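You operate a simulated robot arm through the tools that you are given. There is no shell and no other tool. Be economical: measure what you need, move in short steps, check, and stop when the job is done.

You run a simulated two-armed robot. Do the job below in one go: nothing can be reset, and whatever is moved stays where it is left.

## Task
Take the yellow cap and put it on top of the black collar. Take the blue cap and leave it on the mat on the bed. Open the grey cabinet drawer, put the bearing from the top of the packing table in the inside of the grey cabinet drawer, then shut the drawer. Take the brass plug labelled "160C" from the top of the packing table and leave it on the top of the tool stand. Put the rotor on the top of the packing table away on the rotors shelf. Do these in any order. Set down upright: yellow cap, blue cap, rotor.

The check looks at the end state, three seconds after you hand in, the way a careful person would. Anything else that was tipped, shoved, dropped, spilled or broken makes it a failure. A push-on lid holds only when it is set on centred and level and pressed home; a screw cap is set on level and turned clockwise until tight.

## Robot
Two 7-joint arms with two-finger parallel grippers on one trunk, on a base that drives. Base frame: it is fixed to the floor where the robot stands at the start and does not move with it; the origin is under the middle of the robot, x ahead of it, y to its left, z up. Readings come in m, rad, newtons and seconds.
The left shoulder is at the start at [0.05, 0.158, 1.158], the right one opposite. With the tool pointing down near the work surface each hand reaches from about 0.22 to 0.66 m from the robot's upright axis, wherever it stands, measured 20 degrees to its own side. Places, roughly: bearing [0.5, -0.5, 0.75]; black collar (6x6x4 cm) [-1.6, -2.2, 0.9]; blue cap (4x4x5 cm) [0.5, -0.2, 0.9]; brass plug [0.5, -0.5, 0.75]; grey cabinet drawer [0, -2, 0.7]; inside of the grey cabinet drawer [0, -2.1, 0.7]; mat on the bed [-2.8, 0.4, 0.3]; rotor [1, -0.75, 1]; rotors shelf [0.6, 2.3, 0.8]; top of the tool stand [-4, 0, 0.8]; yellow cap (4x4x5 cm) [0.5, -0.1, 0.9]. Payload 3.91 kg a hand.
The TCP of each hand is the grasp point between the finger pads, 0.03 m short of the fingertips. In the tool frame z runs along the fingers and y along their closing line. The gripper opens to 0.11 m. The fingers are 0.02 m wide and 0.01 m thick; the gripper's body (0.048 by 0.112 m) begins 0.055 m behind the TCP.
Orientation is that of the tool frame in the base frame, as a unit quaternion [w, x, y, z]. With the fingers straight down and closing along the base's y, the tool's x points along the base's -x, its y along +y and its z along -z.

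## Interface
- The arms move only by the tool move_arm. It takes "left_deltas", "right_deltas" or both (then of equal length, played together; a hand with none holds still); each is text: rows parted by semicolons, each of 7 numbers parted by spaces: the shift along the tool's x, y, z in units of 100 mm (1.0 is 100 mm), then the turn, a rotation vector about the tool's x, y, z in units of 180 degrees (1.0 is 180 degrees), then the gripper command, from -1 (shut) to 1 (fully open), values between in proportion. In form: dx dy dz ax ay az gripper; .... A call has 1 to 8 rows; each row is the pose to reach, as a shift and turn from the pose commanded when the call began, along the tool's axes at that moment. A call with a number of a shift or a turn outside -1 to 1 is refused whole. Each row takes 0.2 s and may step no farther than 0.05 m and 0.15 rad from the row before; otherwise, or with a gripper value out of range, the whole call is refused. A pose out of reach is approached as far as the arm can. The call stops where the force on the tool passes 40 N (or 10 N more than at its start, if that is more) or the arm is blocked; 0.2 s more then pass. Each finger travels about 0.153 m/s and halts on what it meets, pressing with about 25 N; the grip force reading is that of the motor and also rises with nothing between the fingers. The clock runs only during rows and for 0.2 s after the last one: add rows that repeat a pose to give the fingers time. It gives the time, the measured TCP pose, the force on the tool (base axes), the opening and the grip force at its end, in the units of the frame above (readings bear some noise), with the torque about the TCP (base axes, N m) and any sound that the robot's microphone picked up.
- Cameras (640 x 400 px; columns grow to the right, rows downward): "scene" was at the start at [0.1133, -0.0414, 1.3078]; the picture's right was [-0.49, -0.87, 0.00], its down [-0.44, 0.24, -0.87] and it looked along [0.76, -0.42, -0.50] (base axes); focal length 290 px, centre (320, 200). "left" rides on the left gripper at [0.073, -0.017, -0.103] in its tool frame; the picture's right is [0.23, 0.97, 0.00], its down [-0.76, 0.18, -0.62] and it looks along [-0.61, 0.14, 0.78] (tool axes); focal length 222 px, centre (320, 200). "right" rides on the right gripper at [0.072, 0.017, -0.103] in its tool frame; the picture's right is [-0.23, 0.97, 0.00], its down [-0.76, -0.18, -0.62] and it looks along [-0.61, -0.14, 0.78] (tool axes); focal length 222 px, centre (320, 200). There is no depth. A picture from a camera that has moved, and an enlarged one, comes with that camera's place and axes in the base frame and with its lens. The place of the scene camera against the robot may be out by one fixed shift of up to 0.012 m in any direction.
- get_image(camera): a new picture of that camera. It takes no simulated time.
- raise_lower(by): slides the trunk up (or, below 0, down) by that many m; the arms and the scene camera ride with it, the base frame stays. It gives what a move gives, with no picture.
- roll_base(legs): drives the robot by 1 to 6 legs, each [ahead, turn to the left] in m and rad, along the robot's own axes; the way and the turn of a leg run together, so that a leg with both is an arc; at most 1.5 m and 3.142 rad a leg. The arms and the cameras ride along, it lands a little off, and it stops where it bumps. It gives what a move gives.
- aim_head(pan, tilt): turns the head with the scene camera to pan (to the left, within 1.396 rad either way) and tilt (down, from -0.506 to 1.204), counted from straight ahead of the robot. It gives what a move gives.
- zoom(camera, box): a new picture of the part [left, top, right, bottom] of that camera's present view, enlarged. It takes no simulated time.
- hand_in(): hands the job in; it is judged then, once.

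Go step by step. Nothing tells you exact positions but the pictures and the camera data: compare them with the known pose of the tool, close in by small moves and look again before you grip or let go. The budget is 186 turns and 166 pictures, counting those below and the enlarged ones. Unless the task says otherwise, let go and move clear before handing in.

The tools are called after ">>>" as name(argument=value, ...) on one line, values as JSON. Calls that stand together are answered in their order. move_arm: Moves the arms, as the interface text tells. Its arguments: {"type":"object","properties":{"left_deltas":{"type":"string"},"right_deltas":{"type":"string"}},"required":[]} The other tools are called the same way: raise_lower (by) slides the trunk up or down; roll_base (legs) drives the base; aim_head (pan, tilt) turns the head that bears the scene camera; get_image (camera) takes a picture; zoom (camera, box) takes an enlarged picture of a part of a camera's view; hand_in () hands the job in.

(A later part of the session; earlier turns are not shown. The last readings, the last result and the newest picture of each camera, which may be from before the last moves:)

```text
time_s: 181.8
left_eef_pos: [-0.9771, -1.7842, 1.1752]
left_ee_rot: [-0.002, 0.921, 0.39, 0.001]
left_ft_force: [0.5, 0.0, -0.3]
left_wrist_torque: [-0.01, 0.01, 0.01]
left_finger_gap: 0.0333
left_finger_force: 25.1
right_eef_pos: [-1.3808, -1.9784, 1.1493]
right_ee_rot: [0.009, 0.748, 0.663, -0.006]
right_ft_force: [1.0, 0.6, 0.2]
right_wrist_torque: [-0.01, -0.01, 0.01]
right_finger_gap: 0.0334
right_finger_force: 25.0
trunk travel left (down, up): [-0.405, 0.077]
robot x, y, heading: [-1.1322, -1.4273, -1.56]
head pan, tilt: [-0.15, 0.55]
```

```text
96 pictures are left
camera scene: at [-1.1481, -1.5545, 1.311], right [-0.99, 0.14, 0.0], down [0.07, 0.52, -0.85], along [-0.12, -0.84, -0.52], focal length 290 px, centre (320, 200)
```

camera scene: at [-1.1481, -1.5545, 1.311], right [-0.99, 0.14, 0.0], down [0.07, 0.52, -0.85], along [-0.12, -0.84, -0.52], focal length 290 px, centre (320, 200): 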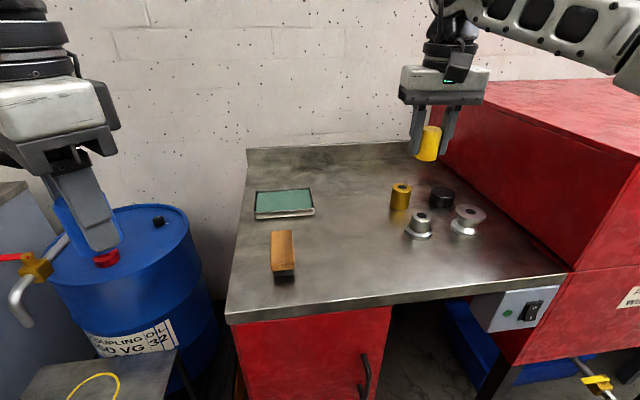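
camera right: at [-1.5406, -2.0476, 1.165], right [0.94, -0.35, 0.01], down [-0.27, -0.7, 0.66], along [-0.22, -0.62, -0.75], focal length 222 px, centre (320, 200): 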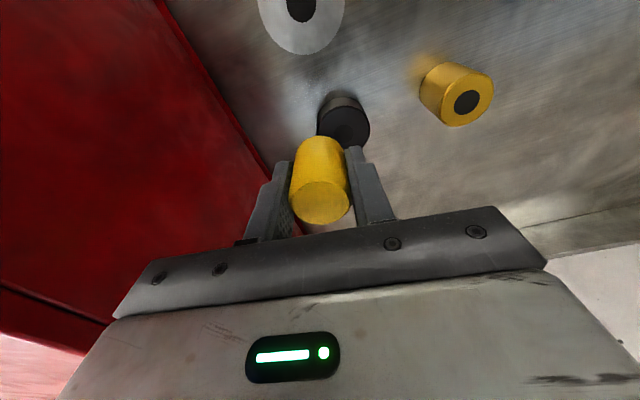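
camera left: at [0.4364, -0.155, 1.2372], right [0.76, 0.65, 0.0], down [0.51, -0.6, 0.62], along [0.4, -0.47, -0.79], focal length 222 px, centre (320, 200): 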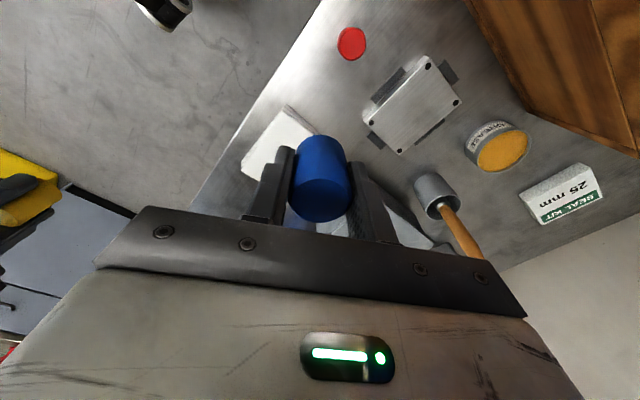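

>>> move_arm(right_deltas="0.13 0.28 0 0 0 0 -1; 0.27 0.57 0 0 0 0 -1; 0.27 0.57 0 0 0 0 -1")

>>> raise_lower(by=-0.15)

>>> get_image(camera="scene")

>>> get_image(camera="right")

```text
time_s: 182.6
left_eef_pos: [-0.9768, -1.7847, 1.174]
left_ee_rot: [-0.003, 0.921, 0.39, 0.001]
left_ft_force: [-0.2, 0.0, 0.0]
left_wrist_torque: [0.02, 0.01, -0.01]
left_finger_gap: 0.0335
left_finger_force: 24.7
right_eef_pos: [-1.3292, -1.9498, 1.1453]
right_ee_rot: [0.01, 0.749, 0.663, -0.007]
right_ft_force: [0.3, 0.2, -0.1]
right_wrist_torque: [0.02, -0.01, 0.02]
right_finger_gap: 0.0337
right_finger_force: 25.1
right hand out of reach, approached as far as the arm can: row 1, 2, 3
trunk travel left (down, up): [-0.405, 0.077]
robot x, y, heading: [-1.1289, -1.426, -1.567]
head pan, tilt: [-0.15, 0.55]
```

```text
time_s: 184.4
left_eef_pos: [-0.9763, -1.7839, 1.0233]
left_ee_rot: [-0.003, 0.921, 0.39, 0.001]
left_ft_force: [-1.1, 1.0, 0.2]
left_wrist_torque: [0.02, -0.01, 0.0]
left_finger_gap: 0.0334
left_finger_force: 24.9
right_eef_pos: [-1.3285, -1.949, 0.9971]
right_ee_rot: [0.01, 0.748, 0.663, -0.006]
right_ft_force: [-0.8, -0.3, -0.3]
right_wrist_torque: [0.04, -0.01, 0.02]
right_finger_gap: 0.0333
right_finger_force: 24.4
trunk travel left (down, up): [-0.255, 0.227]
robot x, y, heading: [-1.127, -1.4306, -1.565]
head pan, tilt: [-0.15, 0.55]
```

```text
95 pictures are left
camera scene: at [-1.148, -1.5544, 1.161], right [-0.99, 0.14, 0.0], down [0.07, 0.52, -0.85], along [-0.12, -0.84, -0.52], focal length 290 px, centre (320, 200)
```

scene: 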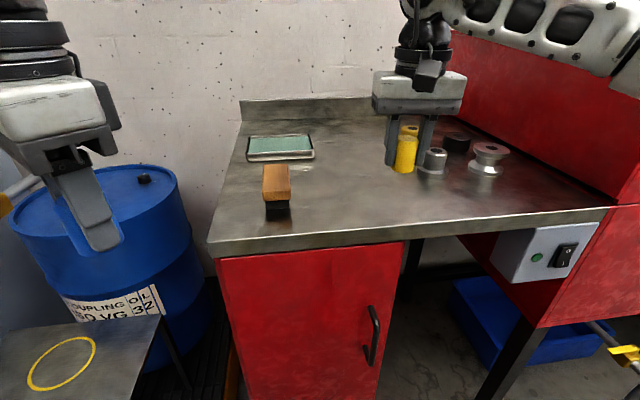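

```text
94 pictures are left
camera right: at [-1.3035, -1.8772, 1.0987], right [0.94, -0.34, 0.01], down [-0.27, -0.72, 0.64], along [-0.21, -0.6, -0.77], focal length 222 px, centre (320, 200)
```

right: 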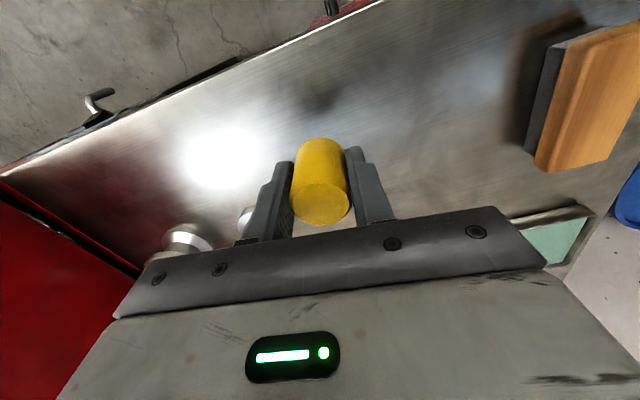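

Free bench spot below. Lower to contact.

>>> raise_lower(by=-0.05)

>>> raise_lower(by=-0.008)

>>> get_image(camera="right")

```text
time_s: 185.3
left_eef_pos: [-0.9765, -1.7841, 0.974]
left_ee_rot: [-0.002, 0.921, 0.39, 0.0]
left_ft_force: [0.1, -0.3, 0.1]
left_wrist_torque: [0.0, -0.01, -0.01]
left_finger_gap: 0.0335
left_finger_force: 25.1
right_eef_pos: [-1.3289, -1.9495, 0.9456]
right_ee_rot: [0.01, 0.748, 0.664, -0.007]
right_ft_force: [0.1, -0.6, -0.7]
right_wrist_torque: [0.01, -0.02, 0.0]
right_finger_gap: 0.0334
right_finger_force: 24.3
trunk travel left (down, up): [-0.205, 0.277]
robot x, y, heading: [-1.1302, -1.4313, -1.564]
head pan, tilt: [-0.15, 0.55]
```

```text
time_s: 185.9
left_eef_pos: [-0.9763, -1.785, 0.9656]
left_ee_rot: [-0.002, 0.921, 0.39, 0.001]
left_ft_force: [-0.7, -0.3, 0.1]
left_wrist_torque: [0.0, 0.0, -0.02]
left_finger_gap: 0.0335
left_finger_force: 25.0
right_eef_pos: [-1.3303, -1.9497, 0.9374]
right_ee_rot: [0.01, 0.748, 0.663, -0.007]
right_ft_force: [-0.6, 0.7, 0.7]
right_wrist_torque: [0.01, 0.0, -0.01]
right_finger_gap: 0.0334
right_finger_force: 25.2
trunk travel left (down, up): [-0.197, 0.285]
robot x, y, heading: [-1.129, -1.425, -1.558]
head pan, tilt: [-0.15, 0.55]
```

```text
93 pictures are left
camera right: at [-1.3035, -1.8772, 1.0406], right [0.94, -0.34, 0.01], down [-0.27, -0.72, 0.64], along [-0.21, -0.6, -0.77], focal length 222 px, centre (320, 200)
```

right: 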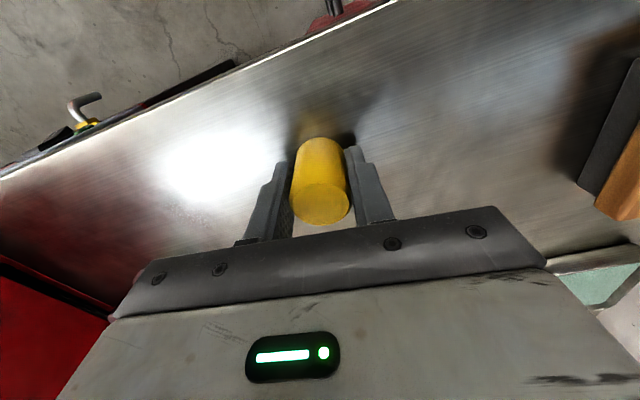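

>>> raise_lower(by=-0.004)

>>> raise_lower(by=-0.004)

```text
time_s: 186.4
left_eef_pos: [-0.9767, -1.7832, 0.9639]
left_ee_rot: [-0.003, 0.921, 0.389, 0.001]
left_ft_force: [0.0, -0.2, -0.3]
left_wrist_torque: [-0.01, -0.01, 0.02]
left_finger_gap: 0.0335
left_finger_force: 24.5
right_eef_pos: [-1.3278, -1.9488, 0.9365]
right_ee_rot: [0.013, 0.748, 0.663, -0.008]
right_ft_force: [-3.3, -1.9, 14.2]
right_wrist_torque: [0.14, 0.13, 0.03]
right_finger_gap: 0.0334
right_finger_force: 24.9
trunk travel left (down, up): [-0.193, 0.289]
robot x, y, heading: [-1.1259, -1.4263, -1.559]
head pan, tilt: [-0.15, 0.55]
```

```text
time_s: 186.9
left_eef_pos: [-0.9765, -1.7827, 0.9597]
left_ee_rot: [-0.001, 0.921, 0.39, 0.0]
left_ft_force: [-0.1, -0.2, -0.5]
left_wrist_torque: [0.0, -0.01, 0.01]
left_finger_gap: 0.0334
left_finger_force: 24.6
right_eef_pos: [-1.328, -1.9497, 0.9308]
right_ee_rot: [0.011, 0.749, 0.663, -0.007]
right_ft_force: [-2.1, -3.0, 19.0]
right_wrist_torque: [-0.03, 0.26, -0.01]
right_finger_gap: 0.0335
right_finger_force: 24.8
trunk travel left (down, up): [-0.189, 0.293]
robot x, y, heading: [-1.1274, -1.4273, -1.558]
head pan, tilt: [-0.15, 0.55]
```

Yellow stands on the bench. Release, lift, then place blue with the left after turning right.

>>> move_arm(right_deltas="0 0 0 0 0 0 0; 0 0 0 0 0 0 0.4; 0 0 0 0 0 0 0.4")

>>> raise_lower(by=0.2)

>>> roll_base(legs=[[-0.05, 0], [0, -0.65]])

>>> aim_head(pan=0.4, tilt=0.55)

>>> get_image(camera="scene")

>>> get_image(camera="left")

```text
time_s: 187.7
left_eef_pos: [-0.9755, -1.7836, 0.9579]
left_ee_rot: [-0.002, 0.921, 0.39, 0.0]
left_ft_force: [-1.1, -0.7, 0.0]
left_wrist_torque: [-0.02, -0.03, -0.03]
left_finger_gap: 0.0337
left_finger_force: 24.9
right_eef_pos: [-1.3286, -1.9488, 0.9314]
right_ee_rot: [0.009, 0.748, 0.663, -0.006]
right_ft_force: [6.6, 2.0, 11.5]
right_wrist_torque: [0.2, 0.27, -0.18]
right_finger_gap: 0.0736
right_finger_force: 0.1
trunk travel left (down, up): [-0.189, 0.293]
robot x, y, heading: [-1.1297, -1.4269, -1.565]
head pan, tilt: [-0.15, 0.55]
```

```text
time_s: 189.9
left_eef_pos: [-0.9765, -1.7844, 1.1576]
left_ee_rot: [-0.002, 0.921, 0.39, 0.001]
left_ft_force: [-0.3, 0.3, -0.1]
left_wrist_torque: [-0.01, 0.0, 0.01]
left_finger_gap: 0.0334
left_finger_force: 24.8
right_eef_pos: [-1.3284, -1.9503, 1.1298]
right_ee_rot: [0.01, 0.748, 0.664, -0.006]
right_ft_force: [-1.6, 0.1, 0.0]
right_wrist_torque: [0.0, 0.02, 0.0]
right_finger_gap: 0.0771
right_finger_force: 0.1
trunk travel left (down, up): [-0.389, 0.093]
robot x, y, heading: [-1.1307, -1.4282, -1.563]
head pan, tilt: [-0.15, 0.55]
```

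```text
time_s: 192.6
left_eef_pos: [-1.221, -1.7556, 1.1576]
left_ee_rot: [-0.002, 0.997, 0.078, 0.002]
left_ft_force: [0.0, 0.2, -0.4]
left_wrist_torque: [-0.02, -0.02, -0.01]
left_finger_gap: 0.0335
left_finger_force: 24.8
right_eef_pos: [-1.6047, -1.6764, 1.1293]
right_ee_rot: [0.008, 0.919, 0.393, -0.009]
right_ft_force: [-0.1, 0.6, -0.4]
right_wrist_torque: [0.0, -0.02, 0.01]
right_finger_gap: 0.0771
right_finger_force: 0.0
trunk travel left (down, up): [-0.389, 0.093]
robot x, y, heading: [-1.1327, -1.3807, -2.208]
head pan, tilt: [-0.15, 0.55]
```

```text
time_s: 193.5
left_eef_pos: [-1.2217, -1.7552, 1.1579]
left_ee_rot: [-0.002, 0.997, 0.078, 0.001]
left_ft_force: [0.4, -0.3, 0.1]
left_wrist_torque: [-0.01, -0.01, 0.02]
left_finger_gap: 0.0337
left_finger_force: 25.6
right_eef_pos: [-1.6035, -1.6753, 1.1296]
right_ee_rot: [0.008, 0.919, 0.393, -0.01]
right_ft_force: [1.2, 0.6, 0.0]
right_wrist_torque: [-0.06, -0.02, 0.0]
right_finger_gap: 0.0771
right_finger_force: 0.0
trunk travel left (down, up): [-0.389, 0.093]
robot x, y, heading: [-1.1304, -1.3802, -2.209]
head pan, tilt: [0.4, 0.55]
```

```text
92 pictures are left
camera scene: at [-1.181, -1.4955, 1.295], right [-0.97, 0.23, 0.0], down [0.12, 0.51, -0.85], along [-0.2, -0.83, -0.52], focal length 290 px, centre (320, 200)
```

scene: 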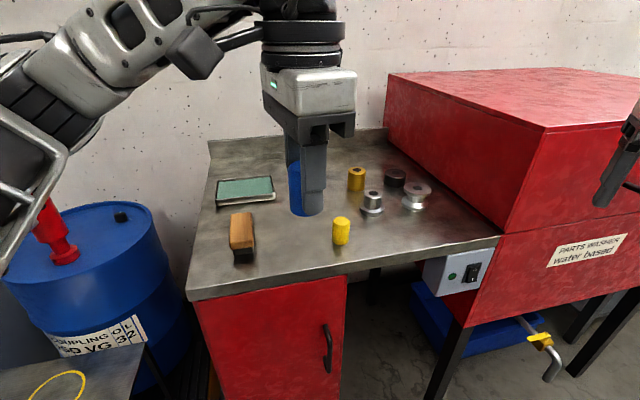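

```text
91 pictures are left
camera left: at [-1.1535, -1.7292, 1.2617], right [0.38, -0.93, 0.0], down [-0.73, -0.3, 0.62], along [-0.58, -0.23, -0.78], focal length 222 px, centre (320, 200)
```

left: 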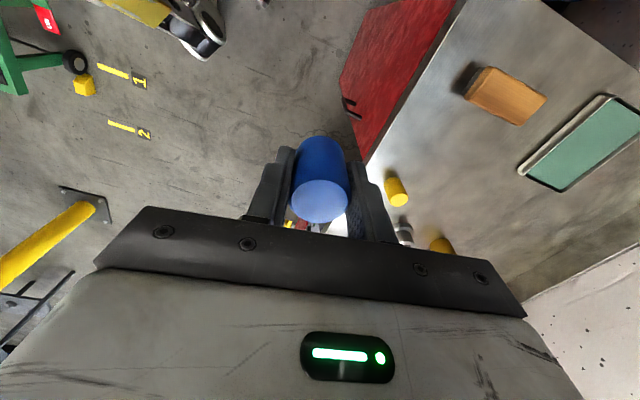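

Yellow stands upright at (-1.328, -1.949). Retract the right hand, roll in, and park blue at about (-1.24, -2.03).

>>> move_arm(right_deltas="0.45 0 0 0 0 0 0.4; 0.9 0 0 0 0 0 0.4; 1 0 0 0 0 0 0.4")

>>> roll_base(legs=[[0.17, 0]])

>>> move_arm(left_deltas="0.2 0.4 0 0 0 0 -1; 0.4 0.75 0 0 0 0 -1; 0.6 1 0 0 0 0 -1; 0.6 1 0 0 0 0 -1")

>>> get_image(camera="scene")

```text
time_s: 194.3
left_eef_pos: [-1.222, -1.7558, 1.1589]
left_ee_rot: [-0.002, 0.997, 0.079, 0.001]
left_ft_force: [0.0, -0.2, -0.7]
left_wrist_torque: [0.01, 0.02, 0.0]
left_finger_gap: 0.0333
left_finger_force: 25.1
right_eef_pos: [-1.5326, -1.604, 1.1277]
right_ee_rot: [0.008, 0.92, 0.391, -0.008]
right_ft_force: [0.3, 0.1, -0.2]
right_wrist_torque: [0.01, 0.0, 0.02]
right_finger_gap: 0.0768
right_finger_force: 0.1
trunk travel left (down, up): [-0.389, 0.093]
robot x, y, heading: [-1.1309, -1.3793, -2.206]
head pan, tilt: [0.4, 0.55]
```

```text
time_s: 195.8
left_eef_pos: [-1.3237, -1.8928, 1.1568]
left_ee_rot: [-0.003, 0.997, 0.078, 0.002]
left_ft_force: [-0.6, 0.2, 0.5]
left_wrist_torque: [0.0, 0.04, 0.0]
left_finger_gap: 0.0335
left_finger_force: 24.8
right_eef_pos: [-1.6341, -1.7419, 1.127]
right_ee_rot: [0.008, 0.92, 0.392, -0.009]
right_ft_force: [-0.7, -1.0, -0.7]
right_wrist_torque: [-0.01, 0.01, -0.01]
right_finger_gap: 0.0772
right_finger_force: 0.1
trunk travel left (down, up): [-0.389, 0.093]
robot x, y, heading: [-1.2324, -1.5173, -2.205]
head pan, tilt: [0.4, 0.55]
```

```text
time_s: 196.8
left_eef_pos: [-1.2479, -1.9816, 1.158]
left_ee_rot: [-0.001, 0.997, 0.078, 0.002]
left_ft_force: [-0.1, -0.4, -0.6]
left_wrist_torque: [0.04, 0.0, 0.02]
left_finger_gap: 0.0334
left_finger_force: 25.0
right_eef_pos: [-1.6347, -1.7406, 1.1281]
right_ee_rot: [0.007, 0.92, 0.392, -0.009]
right_ft_force: [0.2, -0.6, -0.7]
right_wrist_torque: [0.01, -0.01, 0.04]
right_finger_gap: 0.0769
right_finger_force: 0.1
trunk travel left (down, up): [-0.389, 0.093]
robot x, y, heading: [-1.2338, -1.5145, -2.209]
head pan, tilt: [0.4, 0.55]
```

```text
90 pictures are left
camera scene: at [-1.2823, -1.6325, 1.295], right [-0.97, 0.23, 0.0], down [0.12, 0.51, -0.85], along [-0.2, -0.83, -0.52], focal length 290 px, centre (320, 200)
```

scene: 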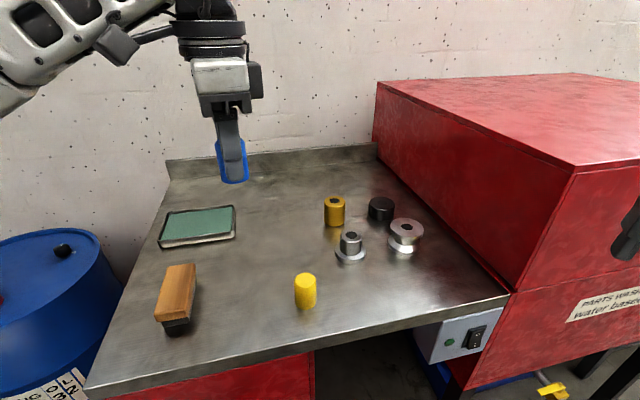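

>>> move_arm(left_deltas="0 0.3 0 0 0 0 -1; 0 0.5 0 0 0 0 -1; 0 0.5 0 0 0 0 -1")

>>> raise_lower(by=-0.1)

>>> aim_head(pan=1.3, tilt=0.4)

>>> get_image(camera="scene")

```text
time_s: 197.6
left_eef_pos: [-1.2516, -1.9922, 1.1508]
left_ee_rot: [-0.002, 0.997, 0.079, 0.001]
left_ft_force: [0.6, -0.8, -0.8]
left_wrist_torque: [0.0, -0.02, -0.02]
left_finger_gap: 0.0336
left_finger_force: 25.3
left hand out of reach, approached as far as the arm can: row 1, 2, 3
right_eef_pos: [-1.6354, -1.7411, 1.1279]
right_ee_rot: [0.007, 0.92, 0.392, -0.009]
right_ft_force: [0.3, 0.3, -0.2]
right_wrist_torque: [-0.01, -0.02, -0.02]
right_finger_gap: 0.0768
right_finger_force: 0.1
trunk travel left (down, up): [-0.389, 0.093]
robot x, y, heading: [-1.2335, -1.513, -2.205]
head pan, tilt: [0.4, 0.55]
```

```text
time_s: 198.9
left_eef_pos: [-1.2517, -1.9917, 1.0501]
left_ee_rot: [-0.002, 0.997, 0.079, 0.001]
left_ft_force: [-0.1, 0.3, -1.2]
left_wrist_torque: [0.02, 0.0, -0.03]
left_finger_gap: 0.0335
left_finger_force: 24.7
right_eef_pos: [-1.6348, -1.7411, 1.0289]
right_ee_rot: [0.008, 0.919, 0.393, -0.009]
right_ft_force: [0.5, 0.7, 0.3]
right_wrist_torque: [0.01, 0.0, 0.0]
right_finger_gap: 0.077
right_finger_force: 0.0
trunk travel left (down, up): [-0.289, 0.193]
robot x, y, heading: [-1.2329, -1.5158, -2.204]
head pan, tilt: [0.4, 0.55]
```

```text
time_s: 200.1
left_eef_pos: [-1.2524, -1.9921, 1.0493]
left_ee_rot: [-0.002, 0.997, 0.08, 0.001]
left_ft_force: [-0.4, 0.1, -0.3]
left_wrist_torque: [-0.02, 0.02, 0.01]
left_finger_gap: 0.0334
left_finger_force: 24.8
right_eef_pos: [-1.6349, -1.7423, 1.0271]
right_ee_rot: [0.007, 0.92, 0.392, -0.009]
right_ft_force: [-0.1, 0.7, 0.3]
right_wrist_torque: [-0.03, -0.03, 0.02]
right_finger_gap: 0.077
right_finger_force: 0.1
trunk travel left (down, up): [-0.289, 0.193]
robot x, y, heading: [-1.2305, -1.5142, -2.206]
head pan, tilt: [1.3, 0.4]
```

```text
89 pictures are left
camera scene: at [-1.204, -1.6182, 1.2087], right [-0.79, -0.62, 0.0], down [-0.24, 0.31, -0.92], along [0.57, -0.73, -0.39], focal length 290 px, centre (320, 200)
```

scene: 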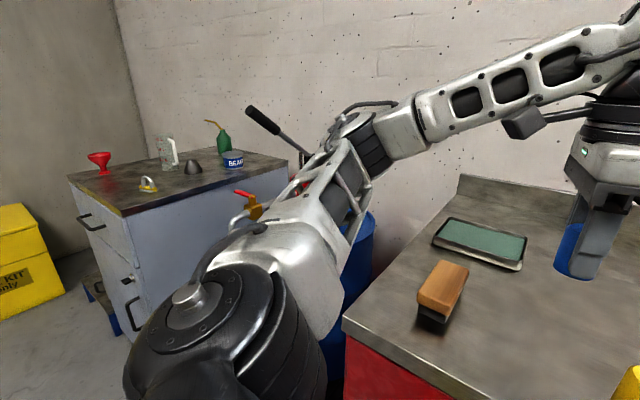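

The left elbow hangs over the drum, so I'd rather lower by the arm than the trunk. Pull the hand in a little and lower it.

>>> move_arm(left_deltas="0 -0.3 0.2 0 0 0 -1; 0 -0.5 0.5 0 0 0 -1; 0 -0.5 0.8 0 0 0 -1; 0 -0.5 1 0 0 0 -1; 0 -0.5 1 0 0 0 -1")

>>> get_image(camera="scene")

```text
time_s: 201.3
left_eef_pos: [-1.259, -1.9417, 0.9506]
left_ee_rot: [-0.002, 0.997, 0.08, 0.002]
left_ft_force: [0.5, -0.9, -1.0]
left_wrist_torque: [0.03, -0.02, 0.01]
left_finger_gap: 0.0336
left_finger_force: 25.0
right_eef_pos: [-1.6339, -1.74, 1.0278]
right_ee_rot: [0.007, 0.92, 0.393, -0.01]
right_ft_force: [0.0, 1.3, -0.1]
right_wrist_torque: [0.03, 0.0, 0.0]
right_finger_gap: 0.077
right_finger_force: 0.1
trunk travel left (down, up): [-0.289, 0.193]
robot x, y, heading: [-1.2297, -1.5174, -2.204]
head pan, tilt: [1.3, 0.4]
```

```text
88 pictures are left
camera scene: at [-1.2039, -1.6181, 1.2087], right [-0.79, -0.62, 0.0], down [-0.24, 0.31, -0.92], along [0.57, -0.73, -0.39], focal length 290 px, centre (320, 200)
```

scene: 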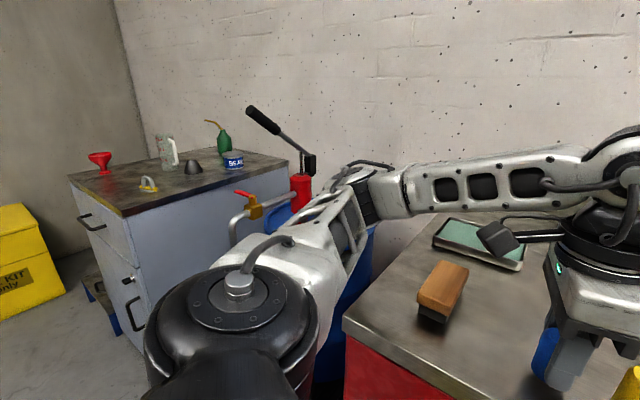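

>>> move_arm(left_deltas="0 0 0.06 0 0 0 -1; 0 0 0.1 0 0 0 -1; 0 0 0.14 0 0 0 -1; 0 0 0.17 0 0 0 -1; 0 0 0.19 0 0 0 -1")

>>> get_image(camera="left")

```text
time_s: 202.5
left_eef_pos: [-1.2597, -1.9412, 0.9334]
left_ee_rot: [0.0, 0.997, 0.08, -0.001]
left_ft_force: [-0.6, -3.1, 19.2]
left_wrist_torque: [-0.13, 0.07, 0.0]
left_finger_gap: 0.0337
left_finger_force: 25.0
right_eef_pos: [-1.6348, -1.7407, 1.0278]
right_ee_rot: [0.008, 0.92, 0.392, -0.01]
right_ft_force: [-0.7, -0.1, 0.7]
right_wrist_torque: [-0.02, -0.01, 0.02]
right_finger_gap: 0.0769
right_finger_force: 0.0
trunk travel left (down, up): [-0.289, 0.193]
robot x, y, heading: [-1.232, -1.5147, -2.21]
head pan, tilt: [1.3, 0.4]
```

```text
87 pictures are left
camera left: at [-1.1916, -1.9137, 1.0364], right [0.38, -0.93, 0.0], down [-0.72, -0.3, 0.62], along [-0.58, -0.24, -0.78], focal length 222 px, centre (320, 200)
```

left: 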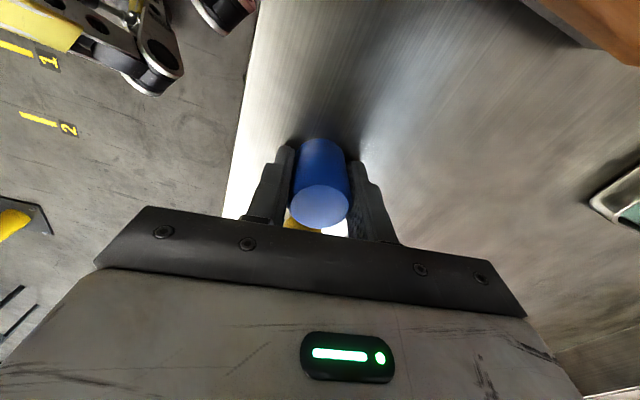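

Blue stands. Release, rise, shift over yellow.

>>> move_arm(left_deltas="0 0 0 0 0 0 0; 0 0 0 0 0 0 0.27; 0 0 0 0 0 0 0.27; 0 0 -0.4 0 0 0 0.27; 0 0 -0.8 0 0 0 0.27; 0 0 -1 0 0 0 0.27; -0.35 0 -1 0 0 0 0.27; -0.69 -0.03 -1 0 0 0 0.27")

>>> get_image(camera="left")

```text
time_s: 204.3
left_eef_pos: [-1.329, -1.9491, 1.031]
left_ee_rot: [-0.002, 0.997, 0.079, 0.001]
left_ft_force: [-0.8, -0.6, 0.2]
left_wrist_torque: [-0.04, -0.02, 0.01]
left_finger_gap: 0.0699
left_finger_force: 0.0
right_eef_pos: [-1.6366, -1.7402, 1.0277]
right_ee_rot: [0.007, 0.92, 0.392, -0.009]
right_ft_force: [0.4, -0.6, -0.2]
right_wrist_torque: [0.02, -0.01, 0.0]
right_finger_gap: 0.0771
right_finger_force: 0.0
trunk travel left (down, up): [-0.289, 0.193]
robot x, y, heading: [-1.233, -1.5135, -2.209]
head pan, tilt: [1.3, 0.4]
```

```text
86 pictures are left
camera left: at [-1.2612, -1.9221, 1.1347], right [0.38, -0.93, 0.0], down [-0.73, -0.3, 0.62], along [-0.57, -0.23, -0.78], focal length 222 px, centre (320, 200)
```

left: 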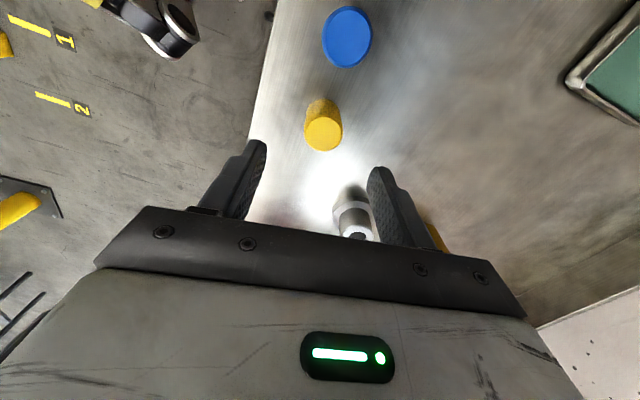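

Aligned over yellow. Descend and grip.

>>> move_arm(left_deltas="0 0.03 0.4 0 0 0 0.27; 0 0.03 0.8 0 0 0 0.27; 0 0.03 0.95 0 0 0 0.27; 0 0.03 0.95 0 0 0 0.27; 0 0.03 0.95 0 0 0 -1; 0 0.03 0.95 0 0 0 -1; 0 0.03 0.95 0 0 0 -1")

>>> get_image(camera="left")

```text
time_s: 205.9
left_eef_pos: [-1.3276, -1.9515, 0.9359]
left_ee_rot: [-0.001, 0.997, 0.079, 0.002]
left_ft_force: [-0.5, 0.4, 0.0]
left_wrist_torque: [0.02, -0.01, 0.03]
left_finger_gap: 0.0341
left_finger_force: 24.9
right_eef_pos: [-1.6344, -1.7408, 1.0272]
right_ee_rot: [0.008, 0.92, 0.392, -0.01]
right_ft_force: [-1.1, -1.4, -0.1]
right_wrist_torque: [-0.02, -0.01, 0.01]
right_finger_gap: 0.0769
right_finger_force: 0.0
trunk travel left (down, up): [-0.289, 0.193]
robot x, y, heading: [-1.2341, -1.5155, -2.212]
head pan, tilt: [1.3, 0.4]
```

```text
85 pictures are left
camera left: at [-1.2596, -1.9251, 1.04], right [0.38, -0.93, 0.0], down [-0.73, -0.3, 0.62], along [-0.57, -0.23, -0.78], focal length 222 px, centre (320, 200)
```

left: 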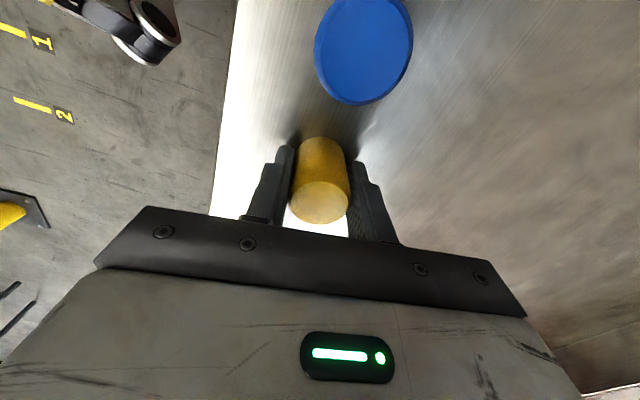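

Yellow is in the left hand. Lift, retract the right hand, and shift the robot so the left can reach the collar.

>>> move_arm(left_deltas="0 0 -0.4 0 0 0 -1; 0 0 -0.8 0 0 0 -1; 0 0 -1 0 0 0 -1", right_deltas="0.4 0 0 0 0 0 0.4; 0.8 0 0 0 0 0 0.4; 1 0 0 0 0 0 0.4")

>>> raise_lower(by=0.09)

>>> roll_base(legs=[[0, -0.55], [0.16, 0], [0, 0.55]])

>>> aim_head(pan=0.35, tilt=0.6)

>>> get_image(camera="scene")

>>> get_image(camera="left")

```text
time_s: 206.7
left_eef_pos: [-1.3276, -1.9537, 1.0368]
left_ee_rot: [-0.002, 0.997, 0.08, 0.002]
left_ft_force: [-0.7, 0.4, 0.5]
left_wrist_torque: [-0.02, 0.02, 0.01]
left_finger_gap: 0.034
left_finger_force: 24.7
right_eef_pos: [-1.5653, -1.67, 1.0264]
right_ee_rot: [0.008, 0.92, 0.392, -0.009]
right_ft_force: [-0.4, 0.1, 0.3]
right_wrist_torque: [0.0, 0.0, -0.02]
right_finger_gap: 0.0768
right_finger_force: 0.1
trunk travel left (down, up): [-0.289, 0.193]
robot x, y, heading: [-1.2317, -1.511, -2.203]
head pan, tilt: [1.3, 0.4]
```

```text
time_s: 208.0
left_eef_pos: [-1.3275, -1.9537, 1.128]
left_ee_rot: [-0.002, 0.997, 0.079, 0.002]
left_ft_force: [-0.1, -0.9, 0.0]
left_wrist_torque: [-0.02, 0.0, -0.01]
left_finger_gap: 0.034
left_finger_force: 24.8
right_eef_pos: [-1.5663, -1.6689, 1.1163]
right_ee_rot: [0.009, 0.92, 0.392, -0.009]
right_ft_force: [0.2, -1.0, 0.3]
right_wrist_torque: [0.01, 0.04, -0.01]
right_finger_gap: 0.0772
right_finger_force: 0.2
trunk travel left (down, up): [-0.379, 0.103]
robot x, y, heading: [-1.2294, -1.5166, -2.207]
head pan, tilt: [1.3, 0.4]
```

```text
time_s: 210.8
left_eef_pos: [-1.6442, -1.881, 1.1277]
left_ee_rot: [-0.003, 0.98, -0.199, 0.014]
left_ft_force: [2.2, 1.1, -0.9]
left_wrist_torque: [0.0, 0.02, 0.04]
left_finger_gap: 0.0339
left_finger_force: 24.8
right_eef_pos: [-1.7035, -1.5148, 1.1156]
right_ee_rot: [0.004, 0.992, 0.126, -0.012]
right_ft_force: [-0.2, -0.4, -0.8]
right_wrist_torque: [0.0, 0.01, 0.0]
right_finger_gap: 0.0772
right_finger_force: 0.1
trunk travel left (down, up): [-0.379, 0.103]
robot x, y, heading: [-1.3389, -1.5567, -2.758]
head pan, tilt: [1.3, 0.4]
stopped in leg 2: the force on the tool passed its limit at 94 N (the readings are from after the stop); the commanded pose is now the measured one
```

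```text
time_s: 212.0
left_eef_pos: [-1.6426, -1.8801, 1.1271]
left_ee_rot: [-0.003, 0.98, -0.199, 0.013]
left_ft_force: [3.3, -0.1, -1.7]
left_wrist_torque: [0.03, 0.03, 0.11]
left_finger_gap: 0.0342
left_finger_force: 24.6
right_eef_pos: [-1.7042, -1.5152, 1.1149]
right_ee_rot: [0.005, 0.992, 0.126, -0.011]
right_ft_force: [-0.9, -0.8, -0.6]
right_wrist_torque: [0.02, 0.01, -0.02]
right_finger_gap: 0.0767
right_finger_force: 0.1
trunk travel left (down, up): [-0.379, 0.103]
robot x, y, heading: [-1.3453, -1.5601, -2.758]
head pan, tilt: [0.351, 0.6]
```

```text
84 pictures are left
camera scene: at [-1.4468, -1.6308, 1.2805], right [-0.67, 0.74, 0.0], down [0.42, 0.38, -0.83], along [-0.61, -0.55, -0.56], focal length 290 px, centre (320, 200)
```

scene: 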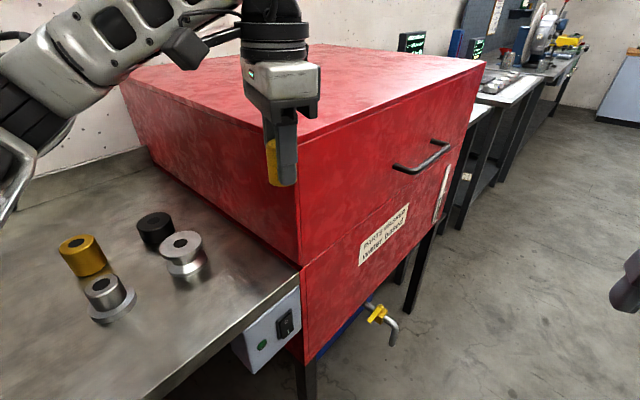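

```text
83 pictures are left
camera left: at [-1.5739, -1.8941, 1.2325], right [-0.17, -0.99, -0.01], down [-0.79, 0.13, 0.6], along [-0.59, 0.11, -0.8], focal length 222 px, centre (320, 200)
```

left: 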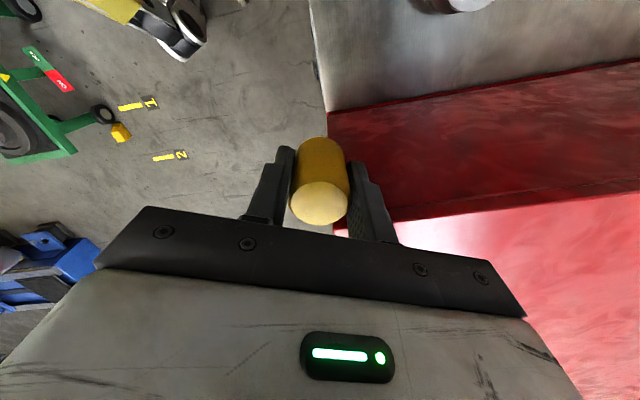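

The left fingers bumped the washer's corner. Back off slightly, raise the trunk above the washer and finish the shift.

>>> roll_base(legs=[[-0.06, 0]])

>>> raise_lower(by=0.1)

>>> roll_base(legs=[[0, 0.25], [0.11, 0], [0, 0.3]])

>>> get_image(camera="scene")

>>> get_image(camera="left")

```text
time_s: 213.0
left_eef_pos: [-1.588, -1.8578, 1.1277]
left_ee_rot: [-0.004, 0.98, -0.2, 0.013]
left_ft_force: [-0.2, 0.1, 0.1]
left_wrist_torque: [-0.04, 0.01, 0.01]
left_finger_gap: 0.034
left_finger_force: 25.3
right_eef_pos: [-1.6474, -1.4931, 1.1167]
right_ee_rot: [0.004, 0.992, 0.128, -0.011]
right_ft_force: [0.2, 1.3, 0.4]
right_wrist_torque: [-0.01, 0.01, -0.01]
right_finger_gap: 0.0771
right_finger_force: 0.2
trunk travel left (down, up): [-0.379, 0.103]
robot x, y, heading: [-1.284, -1.5374, -2.755]
head pan, tilt: [0.351, 0.6]
```

```text
time_s: 214.3
left_eef_pos: [-1.5889, -1.8585, 1.2266]
left_ee_rot: [-0.004, 0.98, -0.199, 0.013]
left_ft_force: [-0.7, -0.3, -0.2]
left_wrist_torque: [0.0, 0.01, 0.01]
left_finger_gap: 0.0339
left_finger_force: 25.3
right_eef_pos: [-1.6488, -1.493, 1.2153]
right_ee_rot: [0.004, 0.992, 0.127, -0.01]
right_ft_force: [-0.8, -0.3, -0.2]
right_wrist_torque: [0.04, 0.0, 0.03]
right_finger_gap: 0.0768
right_finger_force: 0.1
trunk travel left (down, up): [-0.479, 0.003]
robot x, y, heading: [-1.2831, -1.5348, -2.759]
head pan, tilt: [0.351, 0.6]
```

```text
time_s: 216.6
left_eef_pos: [-1.5893, -1.9849, 1.2279]
left_ee_rot: [-0.005, 0.997, -0.077, 0.012]
left_ft_force: [-0.2, 0.4, -1.1]
left_wrist_torque: [0.03, 0.01, -0.03]
left_finger_gap: 0.0339
left_finger_force: 24.8
right_eef_pos: [-1.7373, -1.6466, 1.2147]
right_ee_rot: [0.006, 0.969, 0.248, -0.011]
right_ft_force: [-0.3, -0.4, 0.6]
right_wrist_torque: [-0.03, 0.02, 0.0]
right_finger_gap: 0.0772
right_finger_force: 0.1
trunk travel left (down, up): [-0.479, 0.003]
robot x, y, heading: [-1.3738, -1.6007, -2.505]
head pan, tilt: [0.351, 0.6]
stopped in leg 3: the robot was blocked; the commanded pose is now the measured one
```

```text
82 pictures are left
camera scene: at [-1.4606, -1.692, 1.3806], right [-0.83, 0.55, 0.0], down [0.31, 0.47, -0.83], along [-0.46, -0.69, -0.56], focal length 290 px, centre (320, 200)
```

scene: 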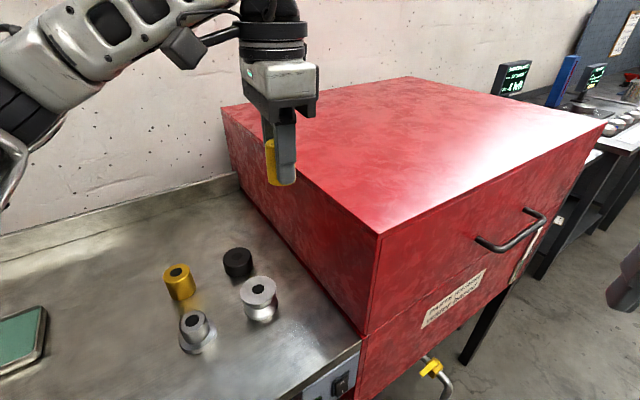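

```text
81 pictures are left
camera left: at [-1.5178, -1.982, 1.333], right [0.08, -1.0, -0.01], down [-0.79, -0.06, 0.6], along [-0.6, -0.04, -0.8], focal length 222 px, centre (320, 200)
```

left: 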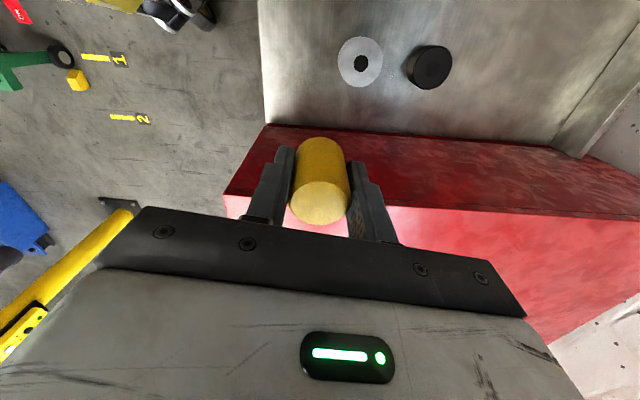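

The base corner met the bench while turning; this heading is workable though. Back off 3 cm, extend the left arm toward the collar and lower.

>>> roll_base(legs=[[-0.03, 0]])

>>> raise_lower(by=-0.13)

>>> move_arm(left_deltas="0.1 0.4 0 0 0 0 -1; 0.2 0.7 0 0 0 0 -1; 0.3 1 0 0 0 0 -1; 0.3 1 0 0 0 0 -1")

>>> get_image(camera="scene")

>>> get_image(camera="left")

```text
time_s: 217.4
left_eef_pos: [-1.564, -1.9685, 1.2266]
left_ee_rot: [-0.005, 0.997, -0.076, 0.012]
left_ft_force: [-0.1, 0.8, 0.5]
left_wrist_torque: [-0.04, 0.0, 0.0]
left_finger_gap: 0.034
left_finger_force: 25.1
right_eef_pos: [-1.7139, -1.6291, 1.2161]
right_ee_rot: [0.006, 0.968, 0.249, -0.01]
right_ft_force: [0.8, 0.2, 0.3]
right_wrist_torque: [0.0, 0.03, -0.01]
right_finger_gap: 0.0771
right_finger_force: 0.0
trunk travel left (down, up): [-0.479, 0.003]
robot x, y, heading: [-1.3514, -1.5769, -2.508]
head pan, tilt: [0.351, 0.6]
```

```text
time_s: 219.0
left_eef_pos: [-1.5651, -1.9691, 1.097]
left_ee_rot: [-0.005, 0.997, -0.077, 0.011]
left_ft_force: [1.2, -0.3, 0.4]
left_wrist_torque: [-0.01, 0.03, 0.04]
left_finger_gap: 0.0341
left_finger_force: 24.9
right_eef_pos: [-1.7139, -1.6309, 1.0857]
right_ee_rot: [0.004, 0.969, 0.249, -0.01]
right_ft_force: [-0.3, -0.2, 0.4]
right_wrist_torque: [-0.04, -0.02, 0.0]
right_finger_gap: 0.0772
right_finger_force: 0.1
trunk travel left (down, up): [-0.349, 0.133]
robot x, y, heading: [-1.3508, -1.5801, -2.509]
head pan, tilt: [0.351, 0.6]
```

```text
time_s: 220.0
left_eef_pos: [-1.5487, -2.0265, 1.0901]
left_ee_rot: [-0.005, 0.997, -0.075, 0.012]
left_ft_force: [0.4, 0.4, -0.1]
left_wrist_torque: [0.0, 0.0, -0.01]
left_finger_gap: 0.0342
left_finger_force: 24.8
left hand out of reach, approached as far as the arm can: row 2, 3, 4
right_eef_pos: [-1.7145, -1.6306, 1.0858]
right_ee_rot: [0.005, 0.968, 0.249, -0.009]
right_ft_force: [0.6, -0.6, -0.1]
right_wrist_torque: [0.0, 0.01, -0.02]
right_finger_gap: 0.077
right_finger_force: 0.2
trunk travel left (down, up): [-0.349, 0.133]
robot x, y, heading: [-1.3492, -1.5818, -2.507]
head pan, tilt: [0.351, 0.6]
```

```text
80 pictures are left
camera scene: at [-1.4375, -1.6752, 1.2505], right [-0.83, 0.55, 0.0], down [0.31, 0.47, -0.83], along [-0.46, -0.69, -0.56], focal length 290 px, centre (320, 200)
```

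scene: 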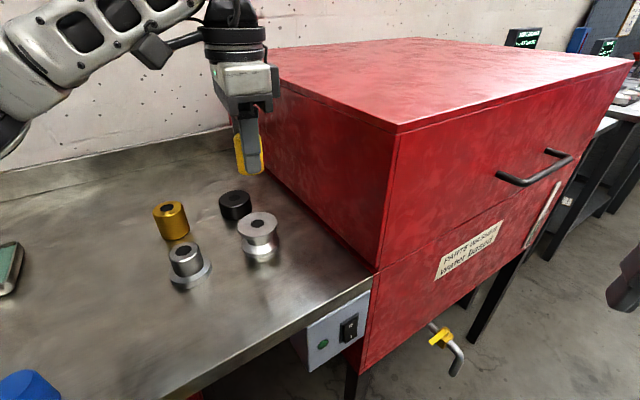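

```text
79 pictures are left
camera left: at [-1.4767, -2.0225, 1.1958], right [0.08, -1.0, -0.01], down [-0.79, -0.07, 0.6], along [-0.6, -0.04, -0.8], focal length 222 px, centre (320, 200)
```

left: 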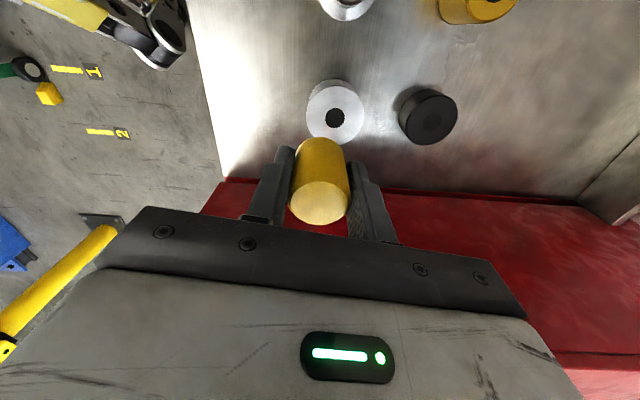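

Rotate the left hand's yaw (closing laterally) as that gave more reach before, then extend.

>>> move_arm(left_deltas="0 0 0 0 0 -0.045 -1; 0 0 0 0 0 -0.09 -1; 0 0 0 0 0 -0.135 -1; 0 0 0 0 0 -0.18 -1; 0 0 0 0 0 -0.225 -1; 0 0 0 0 0 -0.27 -1")

>>> move_arm(left_deltas="-0.2 0.25 0 0 0 0 -1; -0.4 0.6 0 0 0 0 -1; -0.6 0.95 0 0 0 0 -1; -0.7 1 0 0 0 0 -1")

```text
time_s: 221.4
left_eef_pos: [-1.5484, -2.0272, 1.0893]
left_ee_rot: [0.0, 0.94, 0.342, 0.012]
left_ft_force: [0.2, 0.4, 0.1]
left_wrist_torque: [0.03, 0.01, 0.02]
left_finger_gap: 0.034
left_finger_force: 24.8
right_eef_pos: [-1.7142, -1.63, 1.0851]
right_ee_rot: [0.006, 0.968, 0.249, -0.01]
right_ft_force: [-0.6, 0.0, 0.1]
right_wrist_torque: [0.0, 0.01, -0.03]
right_finger_gap: 0.0771
right_finger_force: 0.0
trunk travel left (down, up): [-0.349, 0.133]
robot x, y, heading: [-1.3508, -1.5757, -2.503]
head pan, tilt: [0.351, 0.6]
```

```text
time_s: 222.4
left_eef_pos: [-1.5378, -2.1502, 1.0897]
left_ee_rot: [0.001, 0.94, 0.34, 0.013]
left_ft_force: [-0.1, 0.2, -0.5]
left_wrist_torque: [0.0, 0.01, 0.02]
left_finger_gap: 0.0339
left_finger_force: 25.1
right_eef_pos: [-1.7145, -1.6299, 1.0864]
right_ee_rot: [0.005, 0.968, 0.249, -0.009]
right_ft_force: [-0.5, 0.2, 1.0]
right_wrist_torque: [0.0, 0.01, -0.02]
right_finger_gap: 0.077
right_finger_force: 0.1
trunk travel left (down, up): [-0.349, 0.133]
robot x, y, heading: [-1.3496, -1.5774, -2.506]
head pan, tilt: [0.351, 0.6]
```

Reached. Level the tool slightly and check alignment over the collar.

>>> move_arm(left_deltas="0 0 0 0.0034 -0.0076 0 -1; 0 0 0 0.0034 -0.0076 0 -1")

>>> get_image(camera="left")

>>> get_image(camera="scene")

```text
time_s: 223.0
left_eef_pos: [-1.5384, -2.1492, 1.0892]
left_ee_rot: [-0.002, 0.94, 0.341, 0.0]
left_ft_force: [0.3, 0.6, 0.0]
left_wrist_torque: [0.0, -0.04, 0.02]
left_finger_gap: 0.034
left_finger_force: 24.8
right_eef_pos: [-1.7156, -1.6304, 1.0855]
right_ee_rot: [0.005, 0.969, 0.248, -0.01]
right_ft_force: [-0.3, -0.5, 0.2]
right_wrist_torque: [0.0, 0.0, -0.02]
right_finger_gap: 0.0774
right_finger_force: 0.0
trunk travel left (down, up): [-0.349, 0.133]
robot x, y, heading: [-1.3476, -1.58, -2.507]
head pan, tilt: [0.351, 0.6]
```

```text
78 pictures are left
camera left: at [-1.494, -2.0908, 1.1927], right [0.8, -0.6, 0.0], down [-0.47, -0.63, 0.62], along [-0.38, -0.5, -0.78], focal length 222 px, centre (320, 200)
```

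left: 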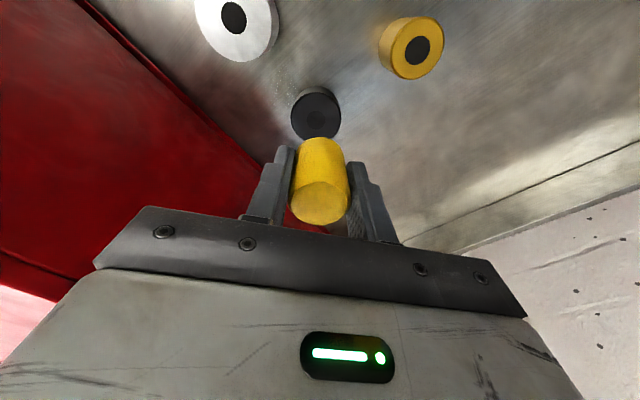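

```text
77 pictures are left
camera scene: at [-1.4376, -1.6752, 1.2505], right [-0.83, 0.55, 0.0], down [0.31, 0.47, -0.83], along [-0.45, -0.69, -0.56], focal length 290 px, centre (320, 200)
```

scene: 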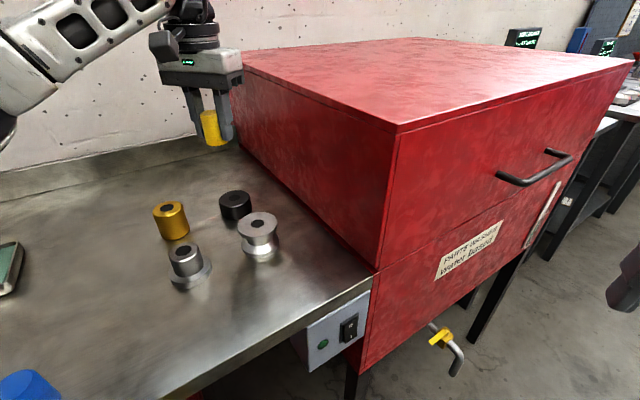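

>>> move_arm(left_deltas="-0.12 -0.04 0 0 0 0 -1; -0.12 -0.04 0 0 0 0 -1")

>>> raise_lower(by=-0.075)

>>> get_image(camera="left")

>>> get_image(camera="scene")

```text
time_s: 223.6
left_eef_pos: [-1.5503, -2.1531, 1.0899]
left_ee_rot: [0.0, 0.94, 0.34, 0.0]
left_ft_force: [-0.1, 0.3, 0.4]
left_wrist_torque: [0.01, -0.02, 0.04]
left_finger_gap: 0.0343
left_finger_force: 25.0
right_eef_pos: [-1.7138, -1.63, 1.0852]
right_ee_rot: [0.005, 0.968, 0.249, -0.009]
right_ft_force: [-0.1, -0.2, 0.5]
right_wrist_torque: [-0.01, 0.0, 0.04]
right_finger_gap: 0.077
right_finger_force: 0.1
trunk travel left (down, up): [-0.349, 0.133]
robot x, y, heading: [-1.3483, -1.58, -2.511]
head pan, tilt: [0.351, 0.6]
```

```text
time_s: 224.7
left_eef_pos: [-1.5494, -2.1535, 1.0131]
left_ee_rot: [-0.001, 0.94, 0.34, -0.001]
left_ft_force: [0.1, 0.3, -0.1]
left_wrist_torque: [0.03, -0.02, 0.0]
left_finger_gap: 0.0339
left_finger_force: 25.1
right_eef_pos: [-1.7145, -1.6309, 1.0113]
right_ee_rot: [0.005, 0.968, 0.249, -0.009]
right_ft_force: [-0.7, -0.4, -1.4]
right_wrist_torque: [0.02, 0.01, 0.01]
right_finger_gap: 0.0771
right_finger_force: 0.0
trunk travel left (down, up): [-0.274, 0.208]
robot x, y, heading: [-1.3533, -1.5823, -2.508]
head pan, tilt: [0.351, 0.6]
```

```text
76 pictures are left
camera left: at [-1.5056, -2.0952, 1.1176], right [0.8, -0.6, 0.0], down [-0.47, -0.62, 0.62], along [-0.38, -0.5, -0.78], focal length 222 px, centre (320, 200)
```

left: 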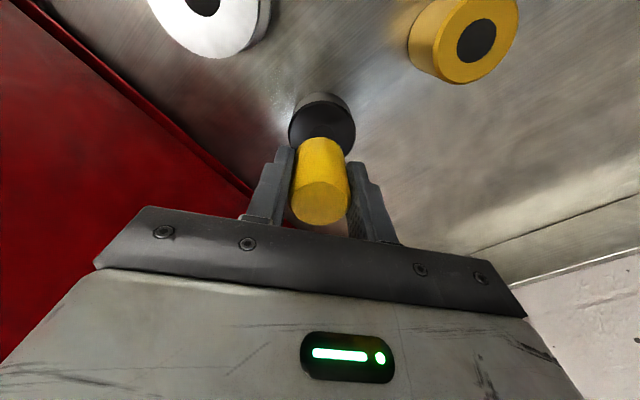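

```text
75 pictures are left
camera scene: at [-1.4375, -1.6751, 1.1755], right [-0.83, 0.55, 0.0], down [0.31, 0.47, -0.83], along [-0.46, -0.69, -0.56], focal length 290 px, centre (320, 200)
```

scene: 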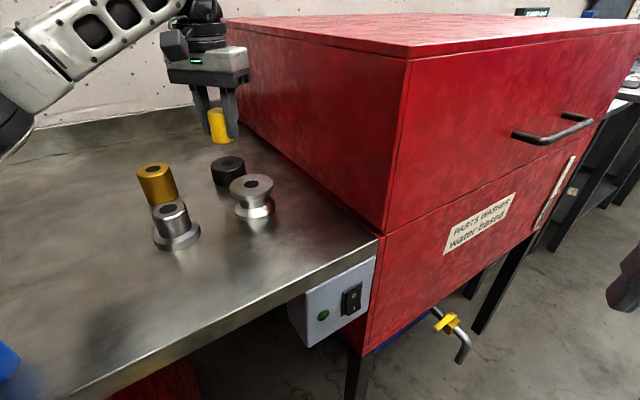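

Centred within ~3 mm. Lower to contact.

>>> raise_lower(by=-0.03)

>>> zoom(camera="scene", box=[120, 60, 320, 185])

```text
time_s: 225.4
left_eef_pos: [-1.5499, -2.1547, 0.9848]
left_ee_rot: [0.0, 0.94, 0.34, -0.001]
left_ft_force: [-0.4, 0.1, 0.2]
left_wrist_torque: [0.0, -0.01, -0.02]
left_finger_gap: 0.0342
left_finger_force: 24.8
right_eef_pos: [-1.7142, -1.6311, 0.9812]
right_ee_rot: [0.005, 0.969, 0.248, -0.009]
right_ft_force: [0.7, -0.3, 0.2]
right_wrist_torque: [0.0, -0.02, 0.02]
right_finger_gap: 0.0768
right_finger_force: 0.1
trunk travel left (down, up): [-0.244, 0.238]
robot x, y, heading: [-1.3529, -1.5785, -2.507]
head pan, tilt: [0.351, 0.6]
```

```text
3.20 times, centred on (220, 122) of scene
camera zoom: at [-1.4374, -1.6751, 1.1455], right [-0.83, 0.55, 0.0], down [0.31, 0.47, -0.83], along [-0.46, -0.69, -0.56], focal length 930 px, centre (640, 448)
```

zoom: 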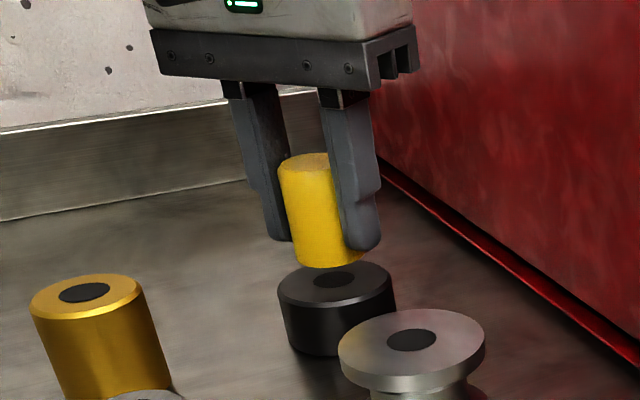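

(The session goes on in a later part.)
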